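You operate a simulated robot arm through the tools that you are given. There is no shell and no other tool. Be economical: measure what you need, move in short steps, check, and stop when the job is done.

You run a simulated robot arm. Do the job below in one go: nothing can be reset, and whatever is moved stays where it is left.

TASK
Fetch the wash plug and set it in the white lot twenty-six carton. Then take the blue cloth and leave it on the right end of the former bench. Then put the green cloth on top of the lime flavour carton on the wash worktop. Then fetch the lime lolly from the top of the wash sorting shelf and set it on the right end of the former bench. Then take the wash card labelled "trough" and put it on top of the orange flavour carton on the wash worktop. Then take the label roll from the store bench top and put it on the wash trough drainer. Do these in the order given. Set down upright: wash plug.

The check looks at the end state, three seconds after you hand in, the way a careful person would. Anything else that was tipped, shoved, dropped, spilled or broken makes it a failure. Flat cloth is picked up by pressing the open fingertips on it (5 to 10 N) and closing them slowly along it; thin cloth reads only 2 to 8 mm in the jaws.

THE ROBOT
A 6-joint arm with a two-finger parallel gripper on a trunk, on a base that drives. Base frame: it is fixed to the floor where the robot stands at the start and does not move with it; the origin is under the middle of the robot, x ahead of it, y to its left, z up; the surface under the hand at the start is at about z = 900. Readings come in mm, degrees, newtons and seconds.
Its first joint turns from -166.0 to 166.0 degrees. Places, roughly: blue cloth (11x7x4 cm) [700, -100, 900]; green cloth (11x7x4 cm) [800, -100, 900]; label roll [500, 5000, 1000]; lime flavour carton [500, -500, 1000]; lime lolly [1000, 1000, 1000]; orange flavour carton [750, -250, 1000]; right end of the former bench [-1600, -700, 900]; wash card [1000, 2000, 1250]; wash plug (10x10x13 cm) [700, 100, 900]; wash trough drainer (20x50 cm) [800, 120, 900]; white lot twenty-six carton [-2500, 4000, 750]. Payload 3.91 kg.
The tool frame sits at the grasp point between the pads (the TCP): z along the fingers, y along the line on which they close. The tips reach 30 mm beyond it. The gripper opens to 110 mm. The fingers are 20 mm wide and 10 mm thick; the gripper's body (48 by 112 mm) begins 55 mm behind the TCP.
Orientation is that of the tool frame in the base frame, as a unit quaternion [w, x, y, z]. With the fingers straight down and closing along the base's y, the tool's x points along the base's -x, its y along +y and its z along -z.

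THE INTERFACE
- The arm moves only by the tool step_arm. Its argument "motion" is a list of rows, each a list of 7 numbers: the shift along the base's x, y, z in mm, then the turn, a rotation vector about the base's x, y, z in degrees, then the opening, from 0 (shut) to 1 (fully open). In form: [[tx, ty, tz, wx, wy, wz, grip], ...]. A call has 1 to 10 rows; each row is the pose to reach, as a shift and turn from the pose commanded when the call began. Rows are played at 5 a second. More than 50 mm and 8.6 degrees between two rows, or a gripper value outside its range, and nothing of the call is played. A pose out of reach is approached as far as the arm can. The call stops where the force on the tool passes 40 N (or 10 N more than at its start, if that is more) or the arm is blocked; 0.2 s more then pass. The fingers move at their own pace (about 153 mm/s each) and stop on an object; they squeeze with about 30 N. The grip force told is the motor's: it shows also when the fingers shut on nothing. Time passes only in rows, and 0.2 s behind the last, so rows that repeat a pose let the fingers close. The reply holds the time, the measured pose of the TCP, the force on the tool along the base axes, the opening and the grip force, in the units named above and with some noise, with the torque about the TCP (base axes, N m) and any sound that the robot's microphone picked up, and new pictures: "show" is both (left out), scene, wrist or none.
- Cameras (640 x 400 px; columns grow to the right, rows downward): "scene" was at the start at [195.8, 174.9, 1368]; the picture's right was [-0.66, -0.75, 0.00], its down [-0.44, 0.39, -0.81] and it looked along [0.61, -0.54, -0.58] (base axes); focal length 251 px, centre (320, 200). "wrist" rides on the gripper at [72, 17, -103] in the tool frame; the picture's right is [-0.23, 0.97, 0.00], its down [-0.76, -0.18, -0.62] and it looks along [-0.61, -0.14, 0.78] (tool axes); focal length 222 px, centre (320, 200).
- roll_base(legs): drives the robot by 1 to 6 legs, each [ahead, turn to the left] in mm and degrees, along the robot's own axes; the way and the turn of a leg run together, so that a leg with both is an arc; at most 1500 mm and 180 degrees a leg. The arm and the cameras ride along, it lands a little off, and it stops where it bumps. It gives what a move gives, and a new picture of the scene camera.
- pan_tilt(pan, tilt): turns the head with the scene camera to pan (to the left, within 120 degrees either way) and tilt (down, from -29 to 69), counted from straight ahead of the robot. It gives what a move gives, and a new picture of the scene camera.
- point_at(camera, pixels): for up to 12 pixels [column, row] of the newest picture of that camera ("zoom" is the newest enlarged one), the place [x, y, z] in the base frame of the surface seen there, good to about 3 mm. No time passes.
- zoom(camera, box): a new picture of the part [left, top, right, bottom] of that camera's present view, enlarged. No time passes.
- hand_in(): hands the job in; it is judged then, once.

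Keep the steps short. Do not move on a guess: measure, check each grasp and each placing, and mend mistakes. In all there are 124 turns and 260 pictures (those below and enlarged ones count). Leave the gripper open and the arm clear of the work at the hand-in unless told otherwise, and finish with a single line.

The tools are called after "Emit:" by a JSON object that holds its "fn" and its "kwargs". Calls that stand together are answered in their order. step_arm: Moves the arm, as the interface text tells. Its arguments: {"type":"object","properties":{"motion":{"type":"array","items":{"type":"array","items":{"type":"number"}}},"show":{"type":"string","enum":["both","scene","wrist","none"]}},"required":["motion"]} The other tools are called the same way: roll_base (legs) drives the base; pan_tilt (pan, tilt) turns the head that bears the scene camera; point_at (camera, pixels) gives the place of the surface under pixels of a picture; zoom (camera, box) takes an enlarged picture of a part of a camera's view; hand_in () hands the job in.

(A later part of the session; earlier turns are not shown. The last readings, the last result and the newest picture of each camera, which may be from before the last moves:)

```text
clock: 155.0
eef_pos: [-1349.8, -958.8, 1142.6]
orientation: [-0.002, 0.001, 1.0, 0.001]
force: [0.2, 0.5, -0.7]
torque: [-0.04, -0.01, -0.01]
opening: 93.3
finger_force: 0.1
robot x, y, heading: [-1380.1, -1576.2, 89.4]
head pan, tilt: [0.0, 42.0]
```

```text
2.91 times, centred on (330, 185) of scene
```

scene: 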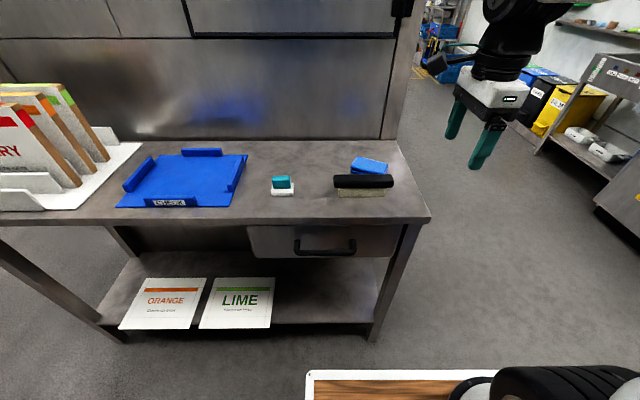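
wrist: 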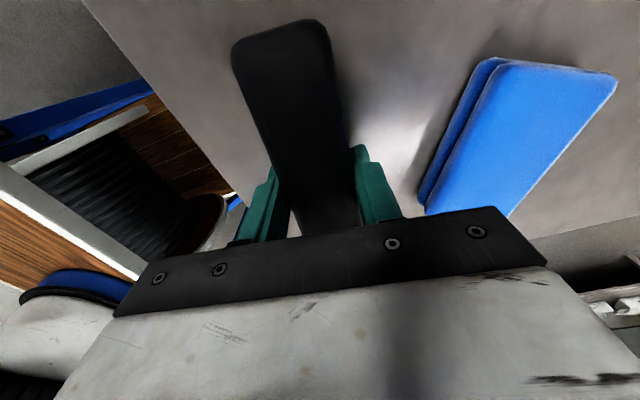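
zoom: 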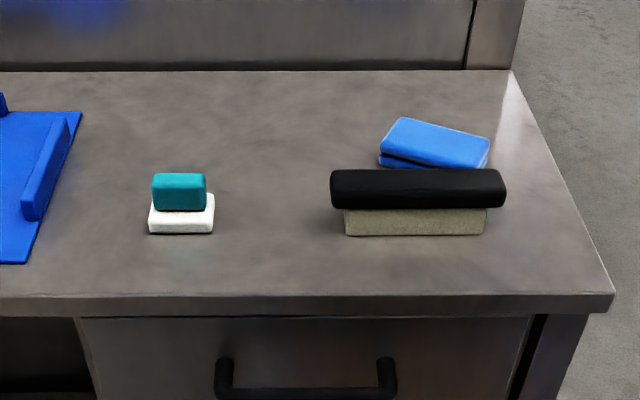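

The brush is back in place and the blue cloth lies on the right end. Now back to the wash worktop for the green cloth.

Emit:
{"fn": "roll_base", "kwargs": {"legs": [[0, -70], [830, 0], [0, 50], [1320, 0], [0, -69.5]]}}

Emit:
{"fn": "pan_tilt", "kwargs": {"pan": -10, "tilt": 40}}

```text
clock: 174.2
eef_pos: [520.6, -156.6, 1143.5]
orientation: [0.0, 0.719, 0.695, 0.002]
force: [-0.7, 0.0, -0.5]
torque: [0.04, 0.01, 0.0]
opening: 93.4
finger_force: 0.0
robot x, y, heading: [-96.4, -106.2, -2.2]
head pan, tilt: [0.0, 42.0]
```

scene: 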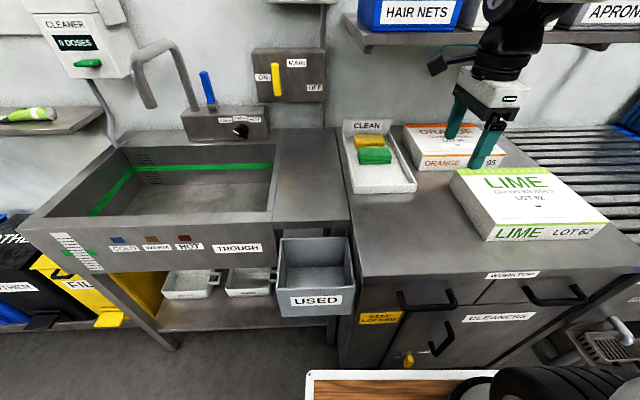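

```text
clock: 174.9
eef_pos: [521.0, -157.3, 1142.4]
orientation: [0.0, 0.72, 0.694, 0.001]
force: [-0.1, -0.6, -0.5]
torque: [-0.02, 0.0, 0.03]
opening: 93.3
finger_force: 0.0
robot x, y, heading: [-96.0, -106.5, -2.3]
head pan, tilt: [-10.0, 40.0]
```

scene: 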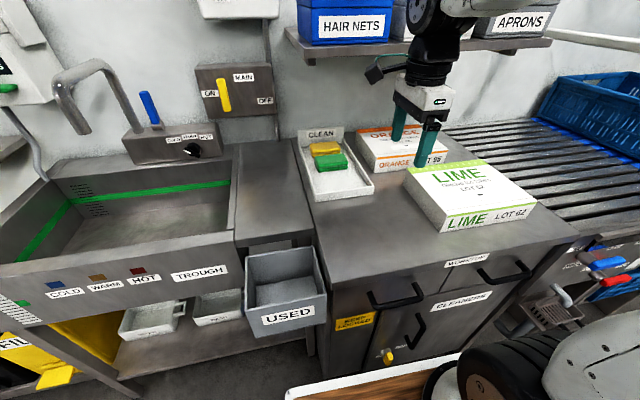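

I measure the green and yellow cloths and the tray.

Emit:
{"fn": "zoom", "kwargs": {"camera": "scene", "box": [285, 115, 385, 205]}}

Emit:
{"fn": "point_at", "kwargs": {"camera": "scene", "pixels": [[318, 170], [346, 166], [331, 164], [331, 172], [316, 158], [340, 154], [325, 156], [326, 151], [350, 162], [340, 188], [300, 155], [460, 170]]}}

```text
4.44 times, centred on (335, 160) of scene
```

zoom: 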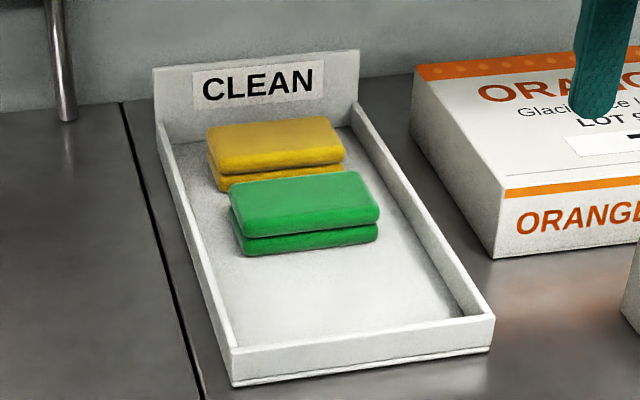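

```text
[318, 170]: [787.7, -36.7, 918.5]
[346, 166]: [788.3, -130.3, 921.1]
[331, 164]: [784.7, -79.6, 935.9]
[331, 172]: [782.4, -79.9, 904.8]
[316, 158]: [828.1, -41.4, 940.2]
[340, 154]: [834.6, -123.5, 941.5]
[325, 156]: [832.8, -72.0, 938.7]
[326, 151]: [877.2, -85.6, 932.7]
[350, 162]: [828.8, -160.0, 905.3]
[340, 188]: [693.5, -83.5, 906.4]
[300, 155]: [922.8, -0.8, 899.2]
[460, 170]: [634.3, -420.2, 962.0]
```

Green spans x 785–847, y -131…-33, yellow starts at ≈874. I'll bring the hand in front, lean it 40° sideways (towards +y) so that the wrist stays low beneath the shelf, closing along x.

Emit:
{"fn": "step_arm", "kwargs": {"motion": [[0, 0, 0, 0, 0, 2.1, 0.74], [10, 25, -10, -8, 0, 2.1, 0.74], [20, 50, -20, -16, 0, 2.1, 0.74], [30, 74, -30, -24, 0, 2.1, 0.74], [30, 74, -50, -32, 0, 2.1, 0.74], [30, 74, -70, -40, 0, 2.1, 0.74]], "show": "both"}}

```text
clock: 176.3
eef_pos: [551.0, -84.1, 1072.4]
orientation: [0.247, 0.663, 0.666, -0.236]
force: [-0.3, 0.1, -0.2]
torque: [0.02, -0.02, 0.05]
opening: 81.3
finger_force: 0.0
robot x, y, heading: [-94.4, -101.2, -2.5]
head pan, tilt: [-10.0, 40.0]
```

scene: 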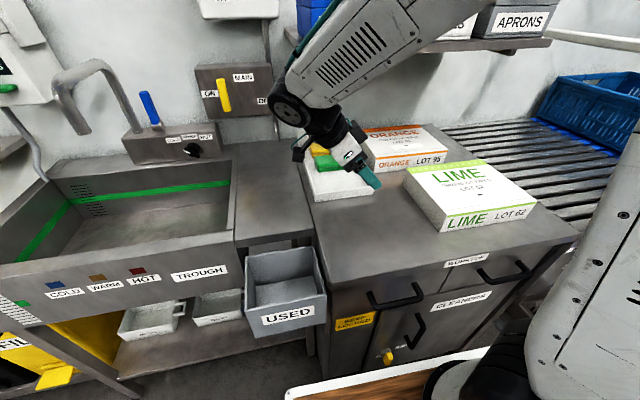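
wrist: 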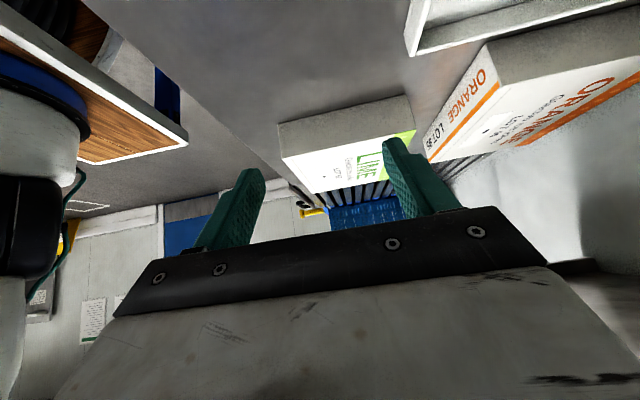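

The lean works. I measure wheel and forearm top heights.

Emit:
{"fn": "point_at", "kwargs": {"camera": "scene", "pixels": [[280, 85], [275, 100], [300, 60], [330, 25], [360, 8], [400, 30], [300, 150]]}}

```text
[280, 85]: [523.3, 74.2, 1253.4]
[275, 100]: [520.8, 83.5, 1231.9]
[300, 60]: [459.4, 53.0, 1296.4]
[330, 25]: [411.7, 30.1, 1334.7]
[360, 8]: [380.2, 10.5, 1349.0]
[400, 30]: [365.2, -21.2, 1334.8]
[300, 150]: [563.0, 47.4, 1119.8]
```

Wheel top is at TCP+185, and it's mostly left of the shelf end (y=9). Clear. I move down to z 978 and forward to x 816.

Emit:
{"fn": "step_arm", "kwargs": {"motion": [[20, 0, -35, 0, 0, 0, 0.74], [40, 0, -70, 0, 0, 0, 0.74], [65, 0, -94, 0, 0, 0, 0.74], [105, 0, -94, 0, 0, 0, 0.74], [145, 0, -94, 0, 0, 0, 0.74], [185, 0, -94, 0, 0, 0, 0.74], [225, 0, -94, 0, 0, 0, 0.74], [265, 0, -94, 0, 0, 0, 0.74]], "show": "both"}}

Emit:
{"fn": "zoom", "kwargs": {"camera": "scene", "box": [260, 60, 420, 210]}}

```text
clock: 178.1
eef_pos: [816.4, -83.0, 977.6]
orientation: [0.245, 0.664, 0.666, -0.236]
force: [-0.5, -1.0, 0.8]
torque: [0.06, -0.01, 0.0]
opening: 81.5
finger_force: 0.0
robot x, y, heading: [-94.6, -104.9, -2.5]
head pan, tilt: [-10.0, 40.0]
```

scene: 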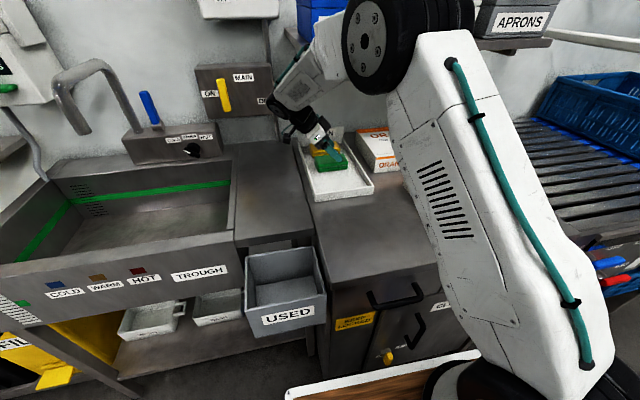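
wrist: 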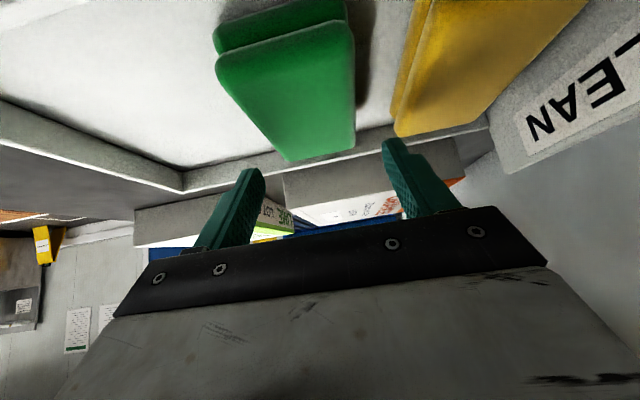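

```text
2.67 times, centred on (340, 135) of scene
```

zoom: 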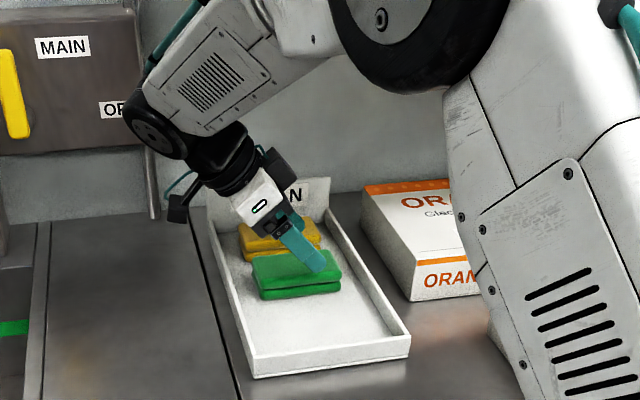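

No contact. I check edges from the wrist view.

Emit:
{"fn": "point_at", "kwargs": {"camera": "wrist", "pixels": [[225, 90], [260, 130], [290, 158], [352, 60], [352, 120], [345, 150], [395, 80], [402, 130], [320, 100], [392, 150], [255, 180]]}}

```text
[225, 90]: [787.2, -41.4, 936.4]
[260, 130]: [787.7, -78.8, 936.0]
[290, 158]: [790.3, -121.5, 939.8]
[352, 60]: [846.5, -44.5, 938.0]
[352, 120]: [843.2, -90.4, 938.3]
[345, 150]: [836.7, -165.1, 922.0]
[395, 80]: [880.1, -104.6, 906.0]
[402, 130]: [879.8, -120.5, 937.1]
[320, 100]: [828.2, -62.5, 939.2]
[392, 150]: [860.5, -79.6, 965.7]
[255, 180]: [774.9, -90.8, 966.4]
```

Well centred. I lower 37 mm and close.

Emit:
{"fn": "step_arm", "kwargs": {"motion": [[0, 0, -20, 0, 0, 0, 0.74], [0, 0, -36, 0, 0, 0, 0.74], [0, 0, -36, 0, 0, 0, 0.62], [0, 0, -36, 0, 0, 0, 0.5], [0, 0, -36, 0, 0, 0, 0.4], [0, 0, -36, 0, 0, 0, 0.3], [0, 0, -36, 0, 0, 0, 0.3]], "show": "wrist"}}

```text
clock: 179.7
eef_pos: [815.7, -83.1, 942.8]
orientation: [0.246, 0.664, 0.666, -0.236]
force: [-0.1, 0.4, 0.3]
torque: [-0.03, 0.0, 0.02]
opening: 61.3
finger_force: 30.0
robot x, y, heading: [-98.0, -104.3, -2.5]
head pan, tilt: [-10.0, 40.0]
```

wrist: 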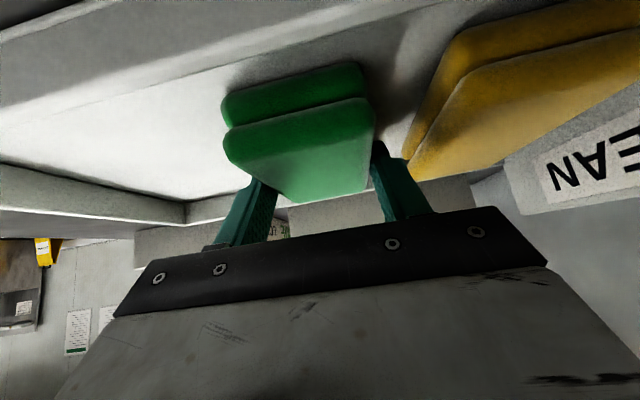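

Gripped at 61.3 mm. Lift 36 mm, draw back and rise.

Emit:
{"fn": "step_arm", "kwargs": {"motion": [[0, 0, 18, 0, 0, 0, 0.3], [0, 0, 37, 0, 0, 0, 0.3], [-45, 0, 37, 0, 0, 0, 0.3], [-90, 0, 37, 0, 0, 0, 0.3], [-135, 0, 40, 0, 0, 0, 0.3], [-180, 0, 50, 0, 0, 0, 0.3], [-215, 0, 80, 0, 0, 0, 0.3], [-245, 0, 115, 0, 0, 0, 0.3], [-265, 0, 155, 0, 0, 0, 0.3]], "show": "scene"}}

```text
clock: 181.7
eef_pos: [551.4, -81.3, 1098.0]
orientation: [0.245, 0.663, 0.666, -0.237]
force: [0.8, 0.3, -1.3]
torque: [0.01, 0.05, 0.0]
opening: 61.3
finger_force: 29.5
robot x, y, heading: [-96.7, -105.4, -2.2]
head pan, tilt: [-10.0, 40.0]
```

scene: 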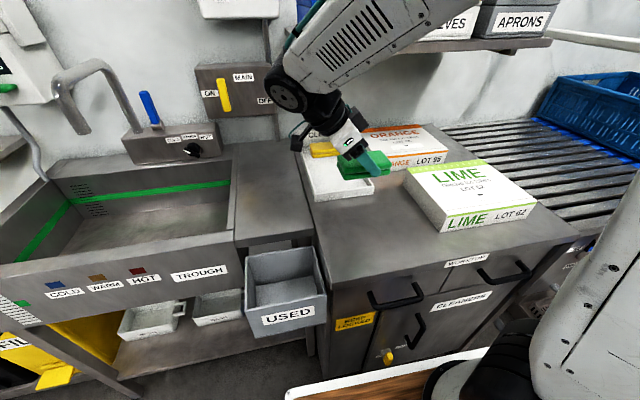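

Free. I measure the lime carton top while un-leaning the hand.

Emit:
{"fn": "point_at", "kwargs": {"camera": "scene", "pixels": [[410, 170], [476, 162], [533, 198], [445, 214], [470, 190], [444, 228]]}}

Emit:
{"fn": "step_arm", "kwargs": {"motion": [[0, -30, 10, 8, 0, 0, 0.3], [0, -70, 20, 16, 0, 0, 0.3], [0, -110, 30, 24, 0, 0, 0.3], [0, -150, 30, 32, 0, 0, 0.3], [0, -190, 30, 39, 0, 0, 0.3]], "show": "both"}}

```text
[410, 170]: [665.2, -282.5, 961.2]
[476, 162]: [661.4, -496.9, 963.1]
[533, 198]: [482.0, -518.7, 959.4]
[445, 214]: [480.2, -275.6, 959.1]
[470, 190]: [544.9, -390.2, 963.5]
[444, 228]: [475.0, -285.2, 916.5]
```

```text
clock: 182.9
eef_pos: [551.2, -271.7, 1128.0]
orientation: [0.009, 0.707, 0.707, 0.002]
force: [-0.5, 0.3, -0.3]
torque: [-0.02, -0.02, -0.03]
opening: 61.5
finger_force: 29.7
robot x, y, heading: [-98.3, -106.9, -2.6]
head pan, tilt: [-10.0, 40.0]
```

scene: 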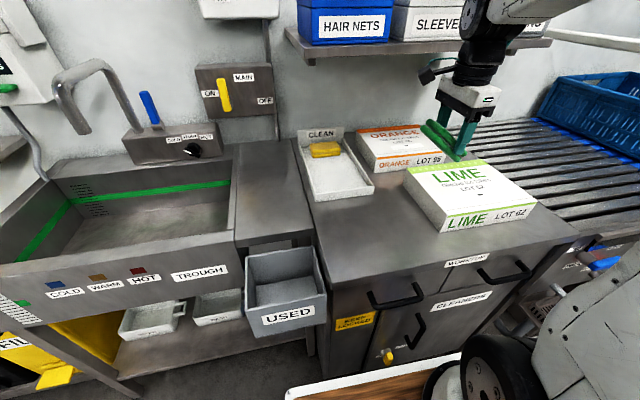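
wrist: 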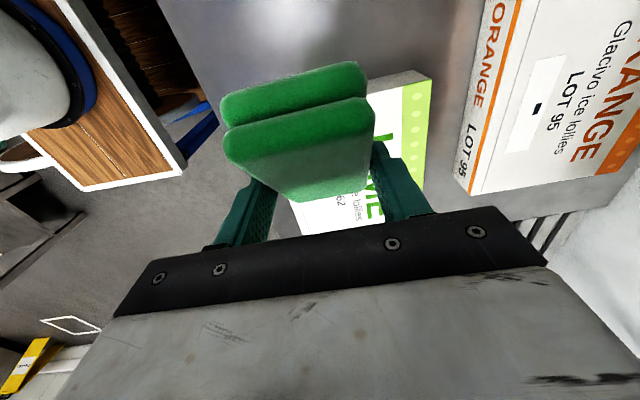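

The cloth was gripped at the lean, so it lies flat only when leaned again. I return to the lean while moving over the lime carton centre (572,-397).

Emit:
{"fn": "step_arm", "kwargs": {"motion": [[5, -20, 0, -8, 0, 0, 0.3], [10, -45, 0, -16, 0, 0, 0.3], [15, -70, -10, -24, 0, 0, 0.3], [20, -95, -30, -32, 0, 0, 0.3], [22, -123, -60, -39, 0, 0, 0.3], [22, -123, -95, -39, 0, 0, 0.3]], "show": "both"}}

```text
clock: 184.3
eef_pos: [573.7, -394.9, 1034.2]
orientation: [0.246, 0.663, 0.666, -0.236]
force: [0.4, 0.2, -0.6]
torque: [-0.01, 0.0, -0.01]
opening: 61.1
finger_force: 29.8
robot x, y, heading: [-93.0, -104.9, -2.4]
head pan, tilt: [-10.0, 40.0]
```

scene: 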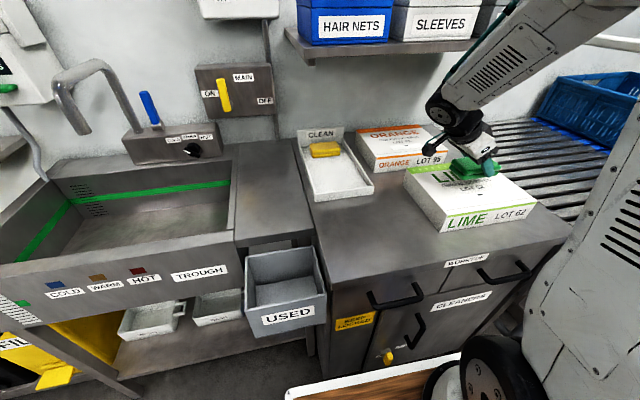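
wrist: 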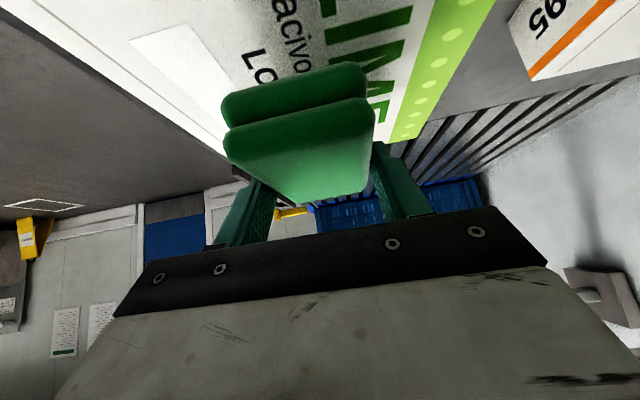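

Over the carton. I lower to about TCP 1001, then feel for contact.

Emit:
{"fn": "step_arm", "kwargs": {"motion": [[0, 0, -15, 0, 0, 0, 0.3], [0, 0, -28, 0, 0, 0, 0.3], [0, 0, -32, 0, 0, 0, 0.3], [0, 0, -34, 0, 0, 0, 0.3]], "show": "none"}}

```text
clock: 185.3
eef_pos: [571.8, -394.3, 999.4]
orientation: [0.245, 0.664, 0.666, -0.236]
force: [0.3, -0.9, -0.4]
torque: [0.0, 0.0, 0.0]
opening: 61.2
finger_force: 29.7
robot x, y, heading: [-93.6, -106.5, -2.3]
head pan, tilt: [-10.0, 40.0]
```

Emit:
{"fn": "step_arm", "kwargs": {"motion": [[0, 0, -1, 0, 0, 0, 0.3], [0, 0, -2, 0, 0, 0, 0.3], [0, 0, -3, 0, 0, 0, 0.3]], "show": "none"}}

Emit:
{"fn": "zoom", "kwargs": {"camera": "scene", "box": [395, 120, 545, 240]}}

```text
clock: 186.1
eef_pos: [573.4, -395.7, 998.0]
orientation: [0.248, 0.663, 0.666, -0.235]
force: [2.0, 4.6, 31.3]
torque: [0.14, 0.33, -0.06]
opening: 61.2
finger_force: 30.0
robot x, y, heading: [-95.2, -107.4, -2.0]
head pan, tilt: [-10.0, 40.0]
```

```text
3.33 times, centred on (470, 180) of scene
```

zoom: 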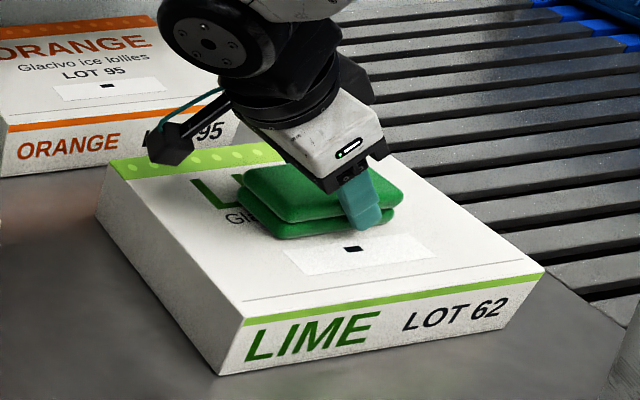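

Contact. I ease up 2 mm, open, and rise straight.

Emit:
{"fn": "step_arm", "kwargs": {"motion": [[0, 0, 2, 0, 0, 0, 0.3], [0, 0, 2, 0, 0, 0, 0.55], [0, 0, 2, 0, 0, 0, 0.8], [0, 0, 2, 0, 0, 0, 0.8], [0, 0, 40, 0, 0, 0, 0.8], [0, 0, 80, 0, 0, 0, 0.8], [0, 0, 120, 0, 0, 0, 0.8]], "show": "scene"}}

Emit:
{"fn": "zoom", "kwargs": {"camera": "scene", "box": [285, 100, 545, 240]}}

```text
clock: 187.7
eef_pos: [572.6, -395.9, 1114.0]
orientation: [0.245, 0.663, 0.667, -0.235]
force: [-0.3, 0.0, -0.6]
torque: [-0.01, 0.01, -0.01]
opening: 87.8
finger_force: 0.0
robot x, y, heading: [-98.0, -102.0, -2.8]
head pan, tilt: [-10.0, 40.0]
```

scene: 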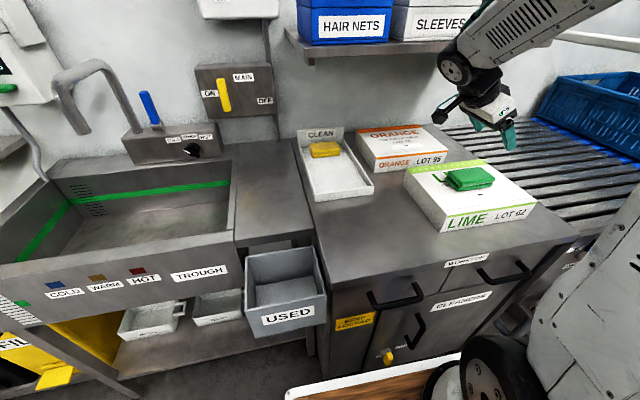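

```text
2.46 times, centred on (415, 170) of scene
```

zoom: 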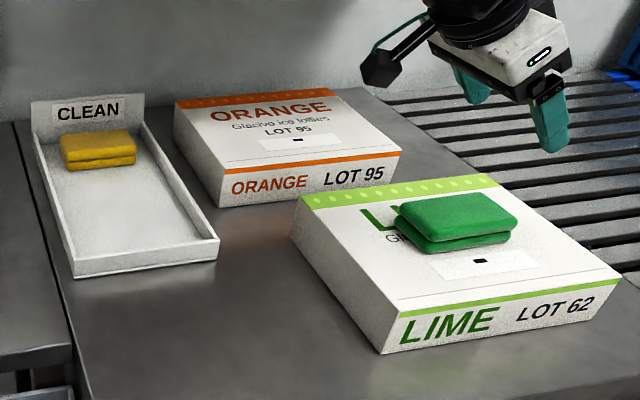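

The green cloth lies flat on the lime carton. I un-lean and retract, then look toward the sorting shelf.

Emit:
{"fn": "step_arm", "kwargs": {"motion": [[-15, 30, 10, 8, 0, 0, 0.8], [-30, 60, 20, 16, 0, 0, 0.8], [-45, 90, 30, 24, 0, 0, 0.8], [-60, 120, 40, 32, 0, 0, 0.8], [-75, 150, 50, 39, 0, 0, 0.8], [-75, 195, 60, 39, 0, 0, 0.8], [-75, 240, 65, 39, 0, 0, 0.8]], "show": "none"}}

Emit:
{"fn": "pan_tilt", "kwargs": {"pan": 50, "tilt": 25}}

Emit:
{"fn": "zoom", "kwargs": {"camera": "scene", "box": [200, 120, 460, 300]}}

```text
clock: 189.3
eef_pos: [497.3, -154.4, 1181.9]
orientation: [0.008, 0.708, 0.706, 0.001]
force: [-1.2, -0.1, 0.0]
torque: [0.03, -0.02, 0.05]
opening: 88.0
finger_force: 0.0
robot x, y, heading: [-97.2, -103.8, -2.6]
head pan, tilt: [-10.0, 40.0]
```

```text
clock: 190.6
eef_pos: [498.3, -155.1, 1181.0]
orientation: [0.009, 0.708, 0.707, 0.001]
force: [-0.5, 0.0, 0.1]
torque: [-0.01, -0.04, 0.03]
opening: 88.3
finger_force: 0.1
robot x, y, heading: [-97.9, -108.6, -2.6]
head pan, tilt: [50.0, 25.0]
```

scene: 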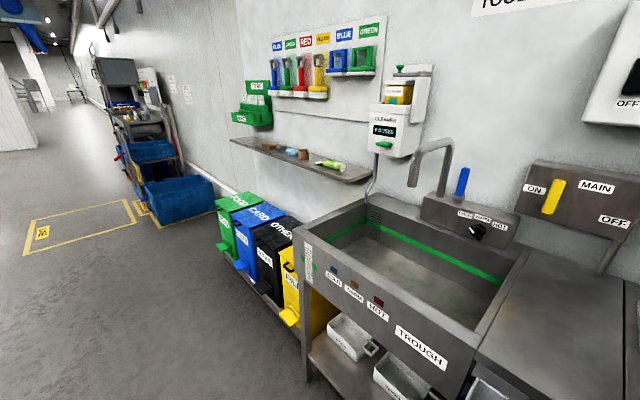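

```text
2.22 times, centred on (330, 210) of scene
```

zoom: 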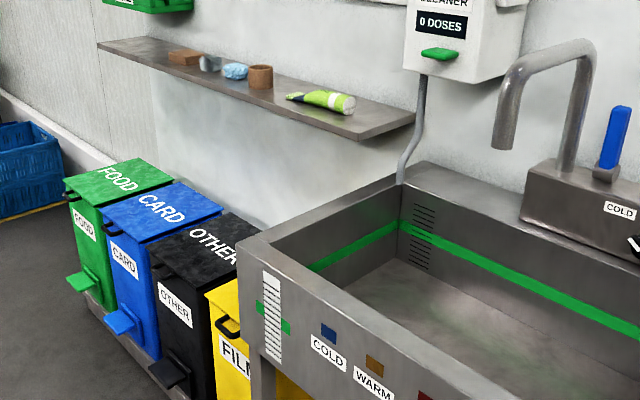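

I measure the lolly, shelf edges, the bins and the green holder.

Emit:
{"fn": "point_at", "kwargs": {"camera": "scene", "pixels": [[331, 165], [318, 163], [343, 168], [303, 155], [350, 183], [370, 170], [240, 142], [255, 205], [300, 230], [287, 265], [255, 115], [415, 175]]}}

```text
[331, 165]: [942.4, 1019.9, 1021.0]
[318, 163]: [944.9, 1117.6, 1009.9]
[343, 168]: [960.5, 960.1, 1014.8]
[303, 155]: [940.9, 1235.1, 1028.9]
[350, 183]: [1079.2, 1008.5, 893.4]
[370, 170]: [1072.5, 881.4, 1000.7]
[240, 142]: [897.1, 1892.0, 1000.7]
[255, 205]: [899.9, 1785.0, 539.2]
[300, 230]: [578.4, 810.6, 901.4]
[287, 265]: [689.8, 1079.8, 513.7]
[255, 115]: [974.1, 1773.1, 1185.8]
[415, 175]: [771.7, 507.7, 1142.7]
```

The lolly lies along y from about 960 to 1118 at x≈945 on the shelf z=1000. I drive to stand before it.

Emit:
{"fn": "roll_base", "kwargs": {"legs": [[-200, 0], [0, 92.6], [1150, 0], [0, -90], [320, 0]]}}

Emit:
{"fn": "pan_tilt", "kwargs": {"pan": 10, "tilt": 28}}

```text
clock: 207.1
eef_pos: [566.0, 1096.6, 1181.6]
orientation: [0.01, 0.658, 0.753, 0.001]
force: [-0.1, -0.5, -0.3]
torque: [-0.02, -0.01, -0.02]
opening: 88.1
finger_force: 0.0
robot x, y, heading: [-27.5, 1064.0, 5.1]
head pan, tilt: [50.0, 25.0]
```

scene: 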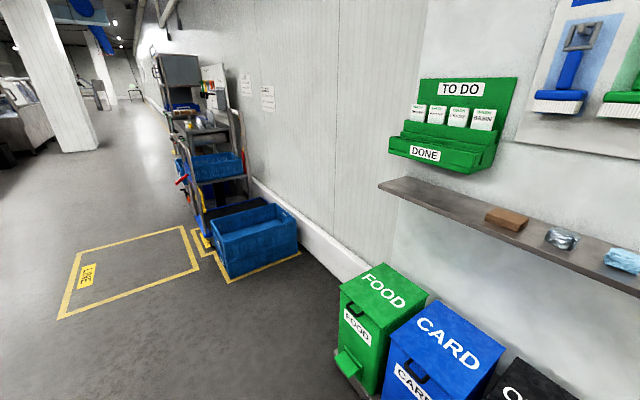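

```text
clock: 208.2
eef_pos: [565.6, 1096.4, 1181.8]
orientation: [0.01, 0.657, 0.754, 0.001]
force: [0.1, 0.0, -0.2]
torque: [0.03, 0.0, 0.02]
opening: 87.8
finger_force: 0.0
robot x, y, heading: [-28.0, 1058.9, 5.4]
head pan, tilt: [10.0, 28.0]
```

scene: 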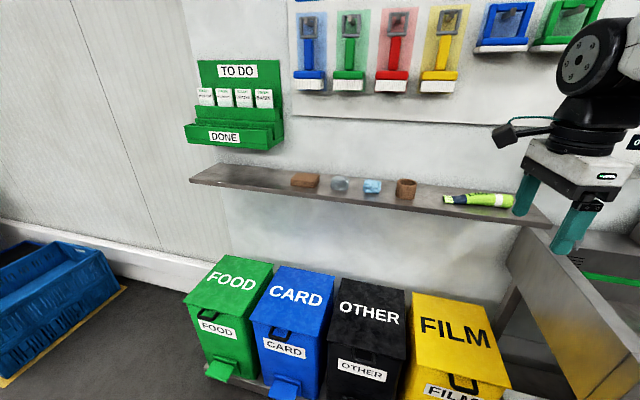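

Emit:
{"fn": "zoom", "kwargs": {"camera": "scene", "box": [380, 140, 560, 250]}}

Emit:
{"fn": "point_at", "kwargs": {"camera": "scene", "pixels": [[445, 199], [465, 199], [490, 200], [508, 200], [480, 195], [478, 206], [440, 85], [500, 45], [500, 30], [560, 45], [530, 130], [405, 180]]}}

```text
3.56 times, centred on (470, 195) of scene
```

zoom: 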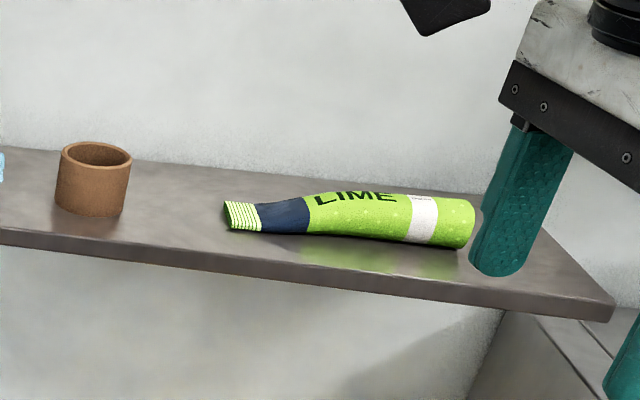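

```text
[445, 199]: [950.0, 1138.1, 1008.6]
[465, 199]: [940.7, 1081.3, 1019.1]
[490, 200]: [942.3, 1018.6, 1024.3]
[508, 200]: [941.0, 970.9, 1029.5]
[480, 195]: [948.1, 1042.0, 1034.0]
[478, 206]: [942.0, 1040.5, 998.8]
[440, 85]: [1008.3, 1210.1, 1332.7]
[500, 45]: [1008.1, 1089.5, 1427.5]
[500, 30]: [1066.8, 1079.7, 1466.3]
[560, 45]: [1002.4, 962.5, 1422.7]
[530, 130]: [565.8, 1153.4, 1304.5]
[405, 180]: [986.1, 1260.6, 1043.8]
```

The lolly's axis is x≈958; that's a reach of 986, slightly too far. I look down to see how far the bins are from my base.

Emit:
{"fn": "pan_tilt", "kwargs": {"pan": 0, "tilt": 62}}

Emit:
{"fn": "point_at", "kwargs": {"camera": "scene", "pixels": [[320, 250], [320, 300], [320, 330], [250, 200], [320, 200], [400, 200], [450, 200], [320, 380], [200, 330], [350, 150]]}}

```text
clock: 209.2
eef_pos: [566.1, 1097.4, 1181.3]
orientation: [0.01, 0.658, 0.753, 0.0]
force: [-0.5, -0.2, 0.9]
torque: [0.04, 0.0, 0.01]
opening: 88.3
finger_force: 0.1
robot x, y, heading: [-29.3, 1062.5, 5.2]
head pan, tilt: [0.0, 62.0]
```

scene: 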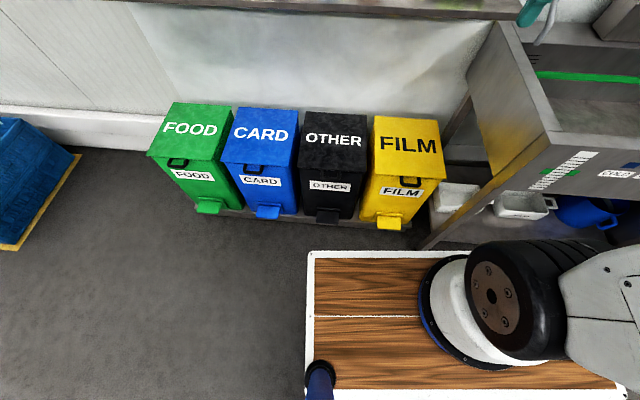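

```text
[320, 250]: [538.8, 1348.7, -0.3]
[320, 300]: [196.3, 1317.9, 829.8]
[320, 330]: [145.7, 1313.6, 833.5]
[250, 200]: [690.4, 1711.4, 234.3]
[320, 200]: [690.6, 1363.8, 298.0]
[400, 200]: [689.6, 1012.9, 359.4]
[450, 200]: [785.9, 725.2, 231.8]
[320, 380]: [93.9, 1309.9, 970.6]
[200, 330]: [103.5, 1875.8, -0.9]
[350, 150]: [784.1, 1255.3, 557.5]
```

My base front is ~310 mm ahead of its axis (x≈280), bins start at ≈650. I drive 120 mm ahead.

Emit:
{"fn": "roll_base", "kwargs": {"legs": [[125, -5]]}}

Emit:
{"fn": "pan_tilt", "kwargs": {"pan": 10, "tilt": 28}}

```text
clock: 210.5
eef_pos: [693.7, 1051.4, 1181.6]
orientation: [0.01, 0.689, 0.724, 0.0]
force: [0.0, -1.1, -0.4]
torque: [0.01, -0.04, -0.03]
opening: 87.9
finger_force: 0.0
robot x, y, heading: [97.3, 1069.0, 0.5]
head pan, tilt: [0.0, 62.0]
```

scene: 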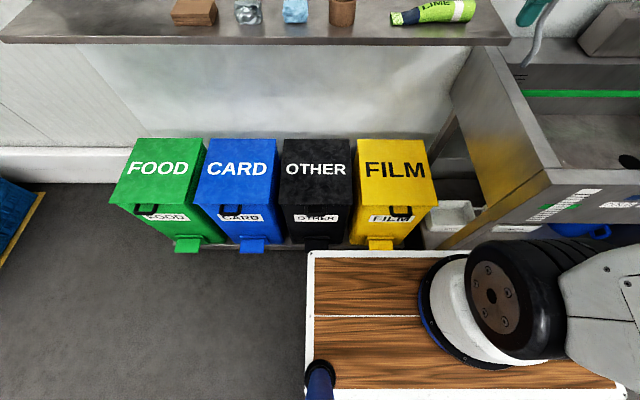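

```text
clock: 211.5
eef_pos: [693.8, 1052.2, 1181.0]
orientation: [0.01, 0.69, 0.724, 0.0]
force: [0.0, -0.1, 0.1]
torque: [-0.04, -0.01, -0.01]
opening: 88.1
finger_force: 0.0
robot x, y, heading: [99.0, 1070.1, 0.6]
head pan, tilt: [10.0, 28.0]
```

scene: 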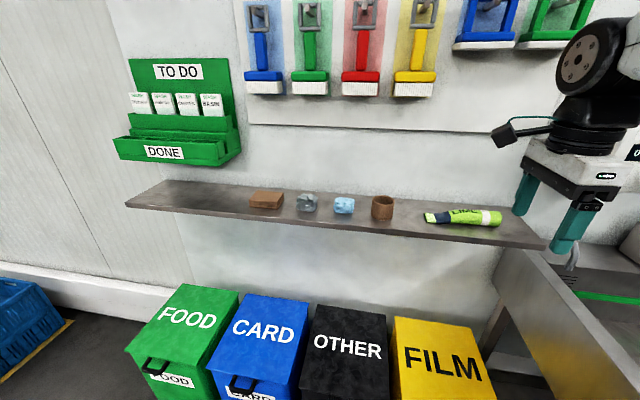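

Robot at (98,1069). I bring the hand over the lolly at z 1110, opening 0.6.

Emit:
{"fn": "step_arm", "kwargs": {"motion": [[45, -4, -12, 0, 0, -2.8, 0.6], [90, -8, -24, 0, 0, -2.8, 0.6], [135, -12, -36, 0, 0, -2.8, 0.6], [180, -16, -48, 0, 0, -2.8, 0.6], [225, -20, -60, 0, 0, -2.8, 0.6], [262, -22, -71, 0, 0, -2.8, 0.6]], "show": "both"}}

Emit:
{"fn": "zoom", "kwargs": {"camera": "wrist", "box": [160, 0, 480, 200]}}

```text
clock: 212.9
eef_pos: [953.2, 1030.0, 1109.0]
orientation: [0.011, 0.707, 0.707, 0.0]
force: [-0.2, -0.3, 1.3]
torque: [0.01, -0.04, -0.02]
opening: 66.1
finger_force: 0.1
robot x, y, heading: [100.5, 1071.6, 0.5]
head pan, tilt: [10.0, 28.0]
```

scene: 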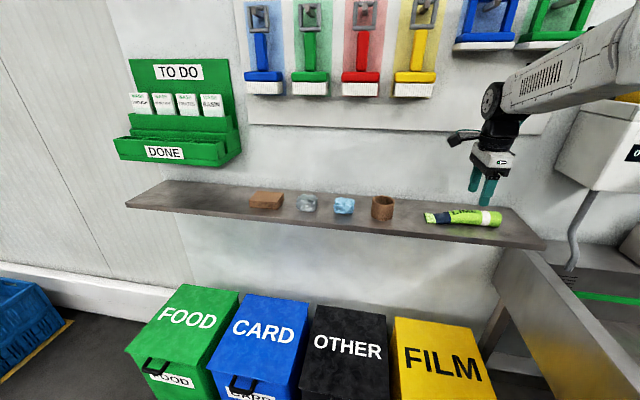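
wrist: 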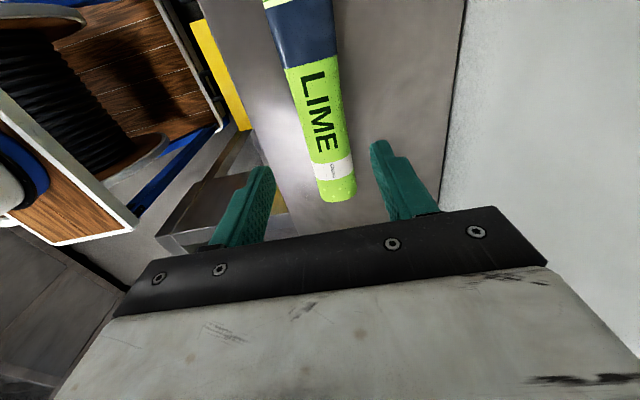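

```text
2.00 times, centred on (320, 100) of wrist
```

zoom: 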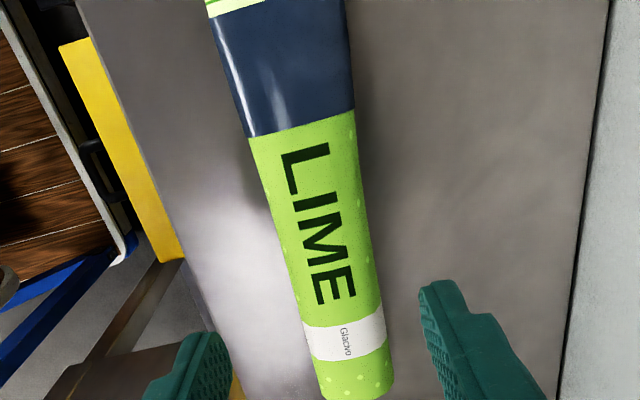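

Emit:
{"fn": "point_at", "kwargs": {"camera": "zoom", "pixels": [[258, 170], [306, 170], [358, 170], [285, 260], [330, 260], [370, 260], [308, 345], [345, 345], [382, 340], [322, 390], [390, 385], [345, 60]]}}

```text
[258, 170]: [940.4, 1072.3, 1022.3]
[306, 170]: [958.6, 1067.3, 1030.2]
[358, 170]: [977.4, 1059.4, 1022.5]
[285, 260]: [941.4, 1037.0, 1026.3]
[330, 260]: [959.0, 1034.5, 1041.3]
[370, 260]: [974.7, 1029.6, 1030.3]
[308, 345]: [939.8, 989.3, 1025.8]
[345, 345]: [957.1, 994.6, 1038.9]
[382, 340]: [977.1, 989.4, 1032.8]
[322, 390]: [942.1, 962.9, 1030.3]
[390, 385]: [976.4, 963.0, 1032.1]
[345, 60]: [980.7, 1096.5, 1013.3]
```

Lolly axis x=958, top 1040, width ≈38. I shift (+5,+5), lower to TCP 1034 and close.

Emit:
{"fn": "step_arm", "kwargs": {"motion": [[5, 5, -40, 0, 0, 0, 0.6], [5, 5, -74, 0, 0, 0, 0.6], [5, 5, -74, 0, 0, 0, 0.45], [5, 5, -74, 0, 0, 0, 0.3], [5, 5, -74, 0, 0, 0, 0.2], [5, 5, -74, 0, 0, 0, 0.2]], "show": "wrist"}}

```text
clock: 214.3
eef_pos: [960.6, 1035.2, 1033.7]
orientation: [0.01, 0.707, 0.707, -0.001]
force: [0.3, 1.2, -0.1]
torque: [-0.02, 0.01, -0.02]
opening: 37.2
finger_force: 29.9
robot x, y, heading: [96.0, 1072.4, 0.4]
head pan, tilt: [10.0, 28.0]
```

wrist: 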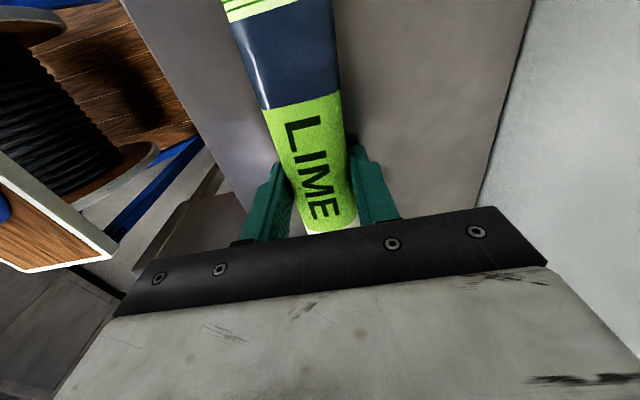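

Gripped at 37 mm. I lift and withdraw.

Emit:
{"fn": "step_arm", "kwargs": {"motion": [[0, 0, 30, 0, 0, 0, 0.2], [0, 0, 60, 0, 0, 0, 0.2], [-40, 0, 75, 0, 0, 0, 0.2], [-85, 0, 85, 0, 0, 0, 0.2], [-130, 0, 95, 0, 0, 0, 0.2], [-175, 0, 105, 0, 0, 0, 0.2], [-220, 0, 115, 0, 0, 0, 0.2], [-265, 0, 120, 0, 0, 0, 0.2]], "show": "both"}}

```text
clock: 216.1
eef_pos: [694.9, 1033.2, 1157.8]
orientation: [0.009, 0.707, 0.707, 0.0]
force: [0.3, 0.0, -1.0]
torque: [0.0, 0.03, 0.01]
opening: 37.3
finger_force: 30.5
robot x, y, heading: [96.8, 1072.4, 0.8]
head pan, tilt: [10.0, 28.0]
```

scene: 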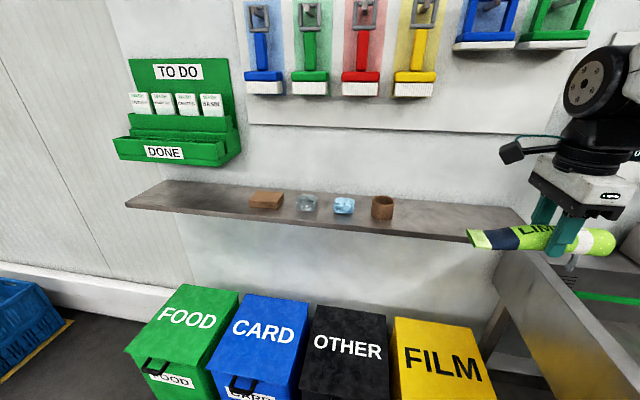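
wrist: 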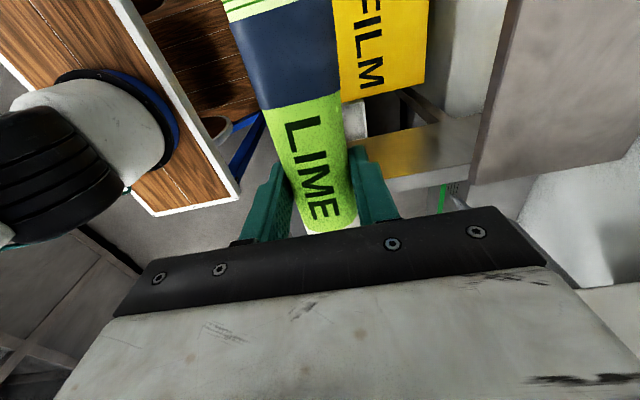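

While here I read the cards in the holder for later.

Emit:
{"fn": "zoom", "kwargs": {"camera": "scene", "box": [100, 50, 250, 180]}}

Emit:
{"fn": "point_at", "kwargs": {"camera": "scene", "pixels": [[139, 103], [163, 103], [188, 104], [212, 104], [139, 97], [212, 97], [165, 120], [165, 138], [165, 152], [225, 75], [235, 150], [165, 71]]}}

```text
3.08 times, centred on (175, 115) of scene
```

zoom: 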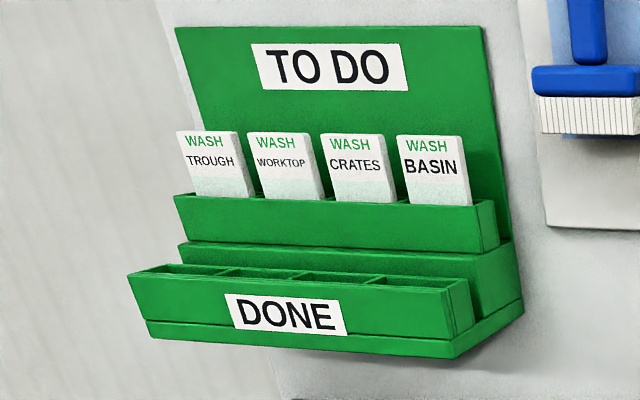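

```text
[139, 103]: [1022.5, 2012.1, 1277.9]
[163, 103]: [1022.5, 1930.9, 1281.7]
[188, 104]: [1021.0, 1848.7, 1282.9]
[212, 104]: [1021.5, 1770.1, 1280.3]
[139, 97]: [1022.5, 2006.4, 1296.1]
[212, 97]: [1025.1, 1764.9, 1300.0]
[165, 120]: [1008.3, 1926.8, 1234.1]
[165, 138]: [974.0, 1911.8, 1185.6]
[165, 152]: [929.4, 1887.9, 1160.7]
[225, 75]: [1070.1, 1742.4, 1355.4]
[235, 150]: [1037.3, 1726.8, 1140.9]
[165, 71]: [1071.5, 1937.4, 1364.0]
```

The "TROUGH" card is leftmost at (1022, 2010). Now I carry the lolly to the former bench.

Emit:
{"fn": "roll_base", "kwargs": {"legs": [[-400, 0], [0, -94], [1250, 0], [1250, 0], [0, -78], [950, 0]]}}

```text
clock: 241.8
eef_pos: [-1955.1, -1506.9, 1158.2]
orientation: [0.001, 0.749, -0.663, -0.01]
force: [0.0, 0.5, -1.0]
torque: [0.01, 0.0, 0.01]
opening: 37.2
finger_force: 29.9
robot x, y, heading: [-1362.2, -1469.3, -172.8]
head pan, tilt: [10.0, 28.0]
```

scene: 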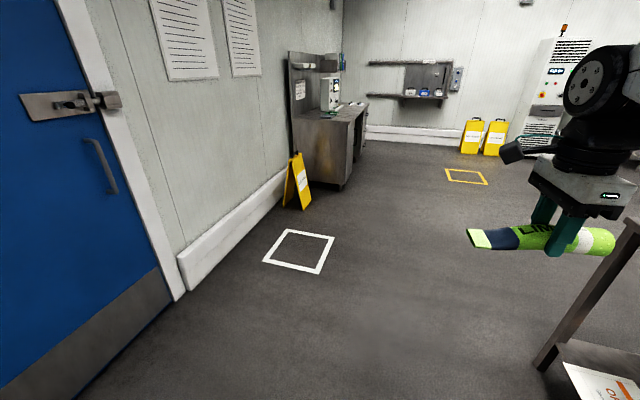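

I turn to the bench.

Emit:
{"fn": "roll_base", "kwargs": {"legs": [[0, -97.5]]}}

Emit:
{"fn": "pan_tilt", "kwargs": {"pan": 15, "tilt": 42}}

```text
clock: 246.3
eef_pos: [-1306.4, -876.7, 1157.7]
orientation: [0.008, 0.012, 1.0, 0.006]
force: [0.4, 0.1, -0.9]
torque: [0.01, -0.01, 0.0]
opening: 37.3
finger_force: 30.1
robot x, y, heading: [-1356.3, -1468.0, 89.2]
head pan, tilt: [10.0, 28.0]
```

scene: 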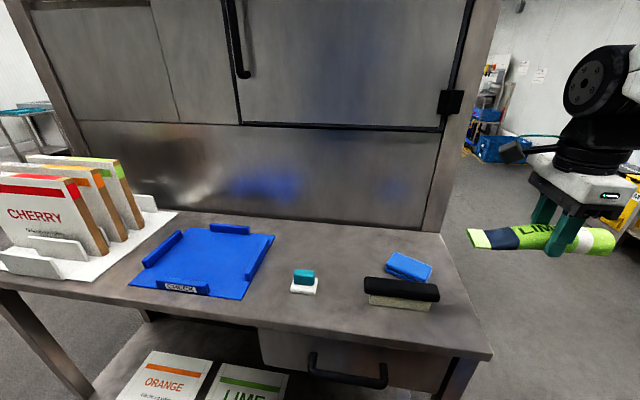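

```text
clock: 247.1
eef_pos: [-1307.1, -877.3, 1157.6]
orientation: [0.007, 0.012, 1.0, 0.007]
force: [-0.5, -0.1, -0.6]
torque: [0.03, 0.02, 0.02]
opening: 37.1
finger_force: 30.3
robot x, y, heading: [-1361.5, -1473.8, 88.8]
head pan, tilt: [15.0, 42.0]
```

scene: 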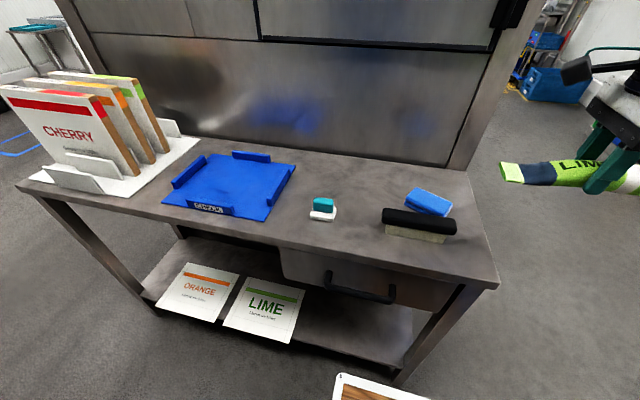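

Bench free spot at left-behind the brush. I move over (-1605,-685).

Emit:
{"fn": "step_arm", "kwargs": {"motion": [[-38, 24, 0, 0, 0, 0, 0.2], [-76, 48, 0, 0, 0, 0, 0.2], [-114, 72, 0, 0, 0, 0, 0.2], [-152, 96, 0, 0, 0, 0, 0.2], [-190, 120, 0, 0, 0, 0, 0.2], [-228, 144, 0, 0, 0, 0, 0.2], [-266, 168, 0, 0, 0, 0, 0.2], [-298, 192, -10, 0, 0, 0, 0.2], [-298, 192, -55, 0, 0, 0, 0.2], [-298, 192, -100, 0, 0, 0, 0.2]], "show": "both"}}

```text
clock: 249.3
eef_pos: [-1606.0, -686.1, 1055.2]
orientation: [0.006, 0.012, 1.0, 0.007]
force: [0.3, -0.6, -1.0]
torque: [0.02, 0.04, 0.0]
opening: 37.4
finger_force: 29.9
robot x, y, heading: [-1356.6, -1475.9, 89.1]
head pan, tilt: [15.0, 42.0]
```

scene: 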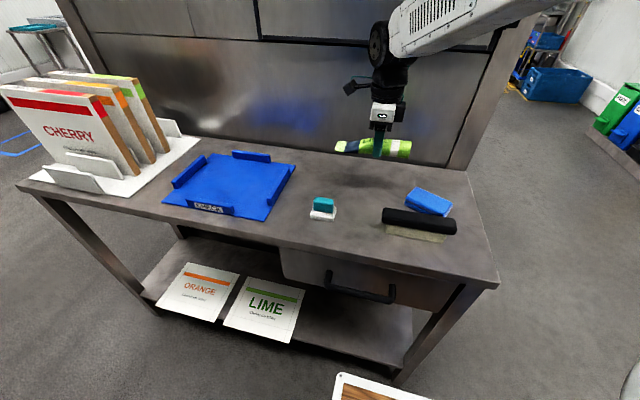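
wrist: 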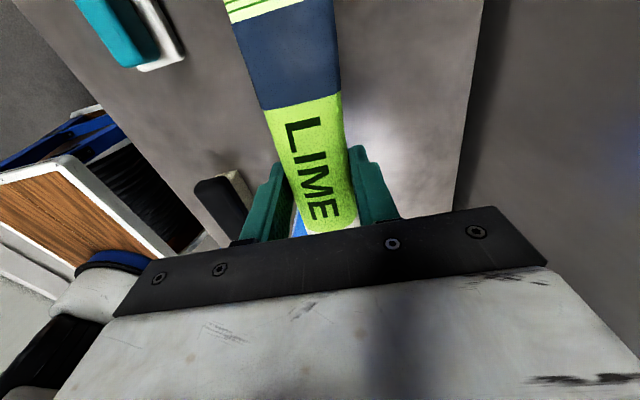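

Lower to TCP 937, then feel.

Emit:
{"fn": "step_arm", "kwargs": {"motion": [[0, 0, -40, 0, 0, 0, 0.2], [0, 0, -80, 0, 0, 0, 0.2], [0, 0, -105, 0, 0, 0, 0.2], [0, 0, -115, 0, 0, 0, 0.2], [0, 0, -118, 0, 0, 0, 0.2], [0, 0, -120, 0, 0, 0, 0.2]], "show": "none"}}

```text
clock: 250.7
eef_pos: [-1603.7, -685.7, 936.6]
orientation: [0.007, 0.012, 1.0, 0.007]
force: [0.2, 0.2, -1.6]
torque: [-0.02, -0.05, 0.03]
opening: 37.0
finger_force: 30.0
robot x, y, heading: [-1358.8, -1473.7, 89.2]
head pan, tilt: [15.0, 42.0]
```

Emit:
{"fn": "step_arm", "kwargs": {"motion": [[0, 0, -1, 0, 0, 0, 0.2], [0, 0, -2, 0, 0, 0, 0.2], [0, 0, -3, 0, 0, 0, 0.2]], "show": "none"}}

```text
clock: 251.5
eef_pos: [-1603.4, -684.1, 934.5]
orientation: [0.007, 0.012, 1.0, 0.007]
force: [1.2, -1.0, 3.9]
torque: [-0.09, 0.52, 0.08]
opening: 37.0
finger_force: 30.0
robot x, y, heading: [-1359.3, -1472.7, 89.2]
head pan, tilt: [15.0, 42.0]
```

Contact begins (≈5 N). I open moderately and then rise straight up.

Emit:
{"fn": "step_arm", "kwargs": {"motion": [[0, 0, 0, 0, 0, 0, 0.35], [0, 0, 0, 0, 0, 0, 0.55], [0, 0, 0, 0, 0, 0, 0.6], [0, 0, 0, 0, 0, 0, 0.6], [0, 0, 40, 0, 0, 0, 0.6], [0, 0, 85, 0, 0, 0, 0.6], [0, 0, 130, 0, 0, 0, 0.6], [0, 0, 175, 0, 0, 0, 0.6], [0, 0, 215, 0, 0, 0, 0.6]], "show": "both"}}

```text
clock: 253.5
eef_pos: [-1606.0, -685.9, 1151.1]
orientation: [0.007, 0.012, 1.0, 0.007]
force: [0.3, 1.1, 0.1]
torque: [-0.04, 0.02, 0.03]
opening: 66.2
finger_force: 0.0
robot x, y, heading: [-1361.6, -1470.0, 88.9]
head pan, tilt: [15.0, 42.0]
```

scene: 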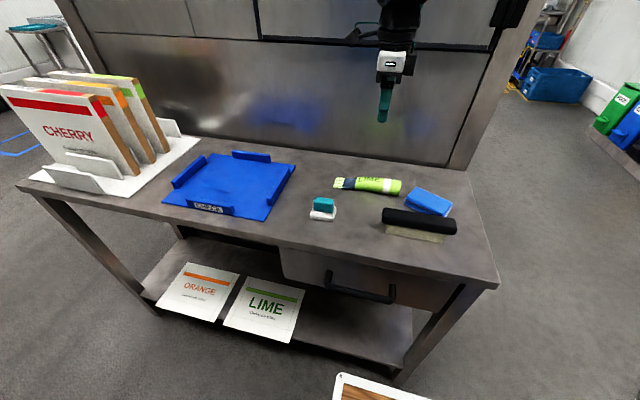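
wrist: 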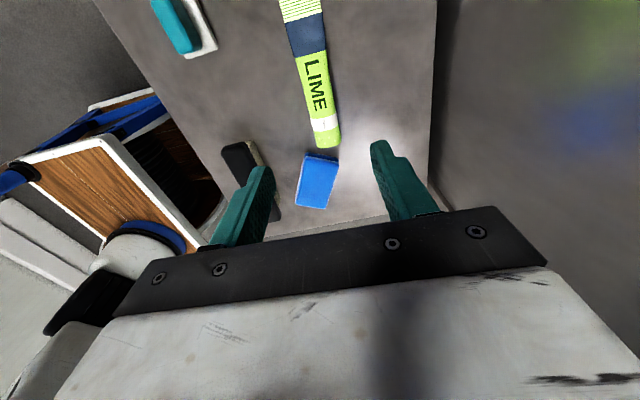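

The lolly lies clear of everything on the bench. I draw the arm back (up and toward me).

Emit:
{"fn": "step_arm", "kwargs": {"motion": [[38, -24, 5, 0, 0, 0, 0.6], [76, -48, 10, 0, 0, 0, 0.6], [114, -72, 10, 0, 0, 0, 0.6], [152, -96, 10, 0, 0, 0, 0.6], [190, -120, 10, 0, 0, 0, 0.6], [228, -144, 10, 0, 0, 0, 0.6], [266, -180, 10, 0, 0, 0, 0.6], [280, -215, 10, 0, 0, 0, 0.6]], "show": "scene"}}

Emit:
{"fn": "zoom", "kwargs": {"camera": "scene", "box": [280, 150, 500, 290]}}

```text
refused: row 7 steps farther than a row can; nothing moved
```

```text
2.86 times, centred on (390, 220) of scene
```

zoom: 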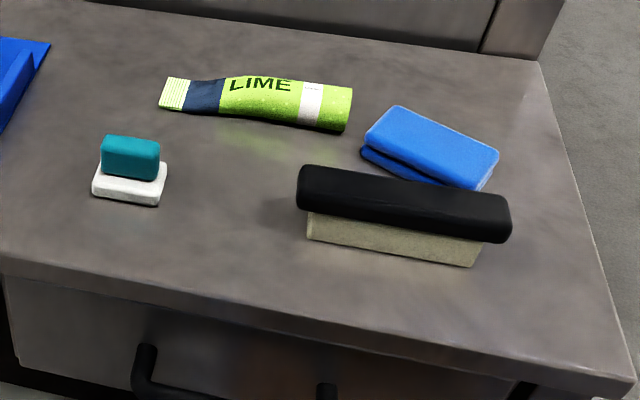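

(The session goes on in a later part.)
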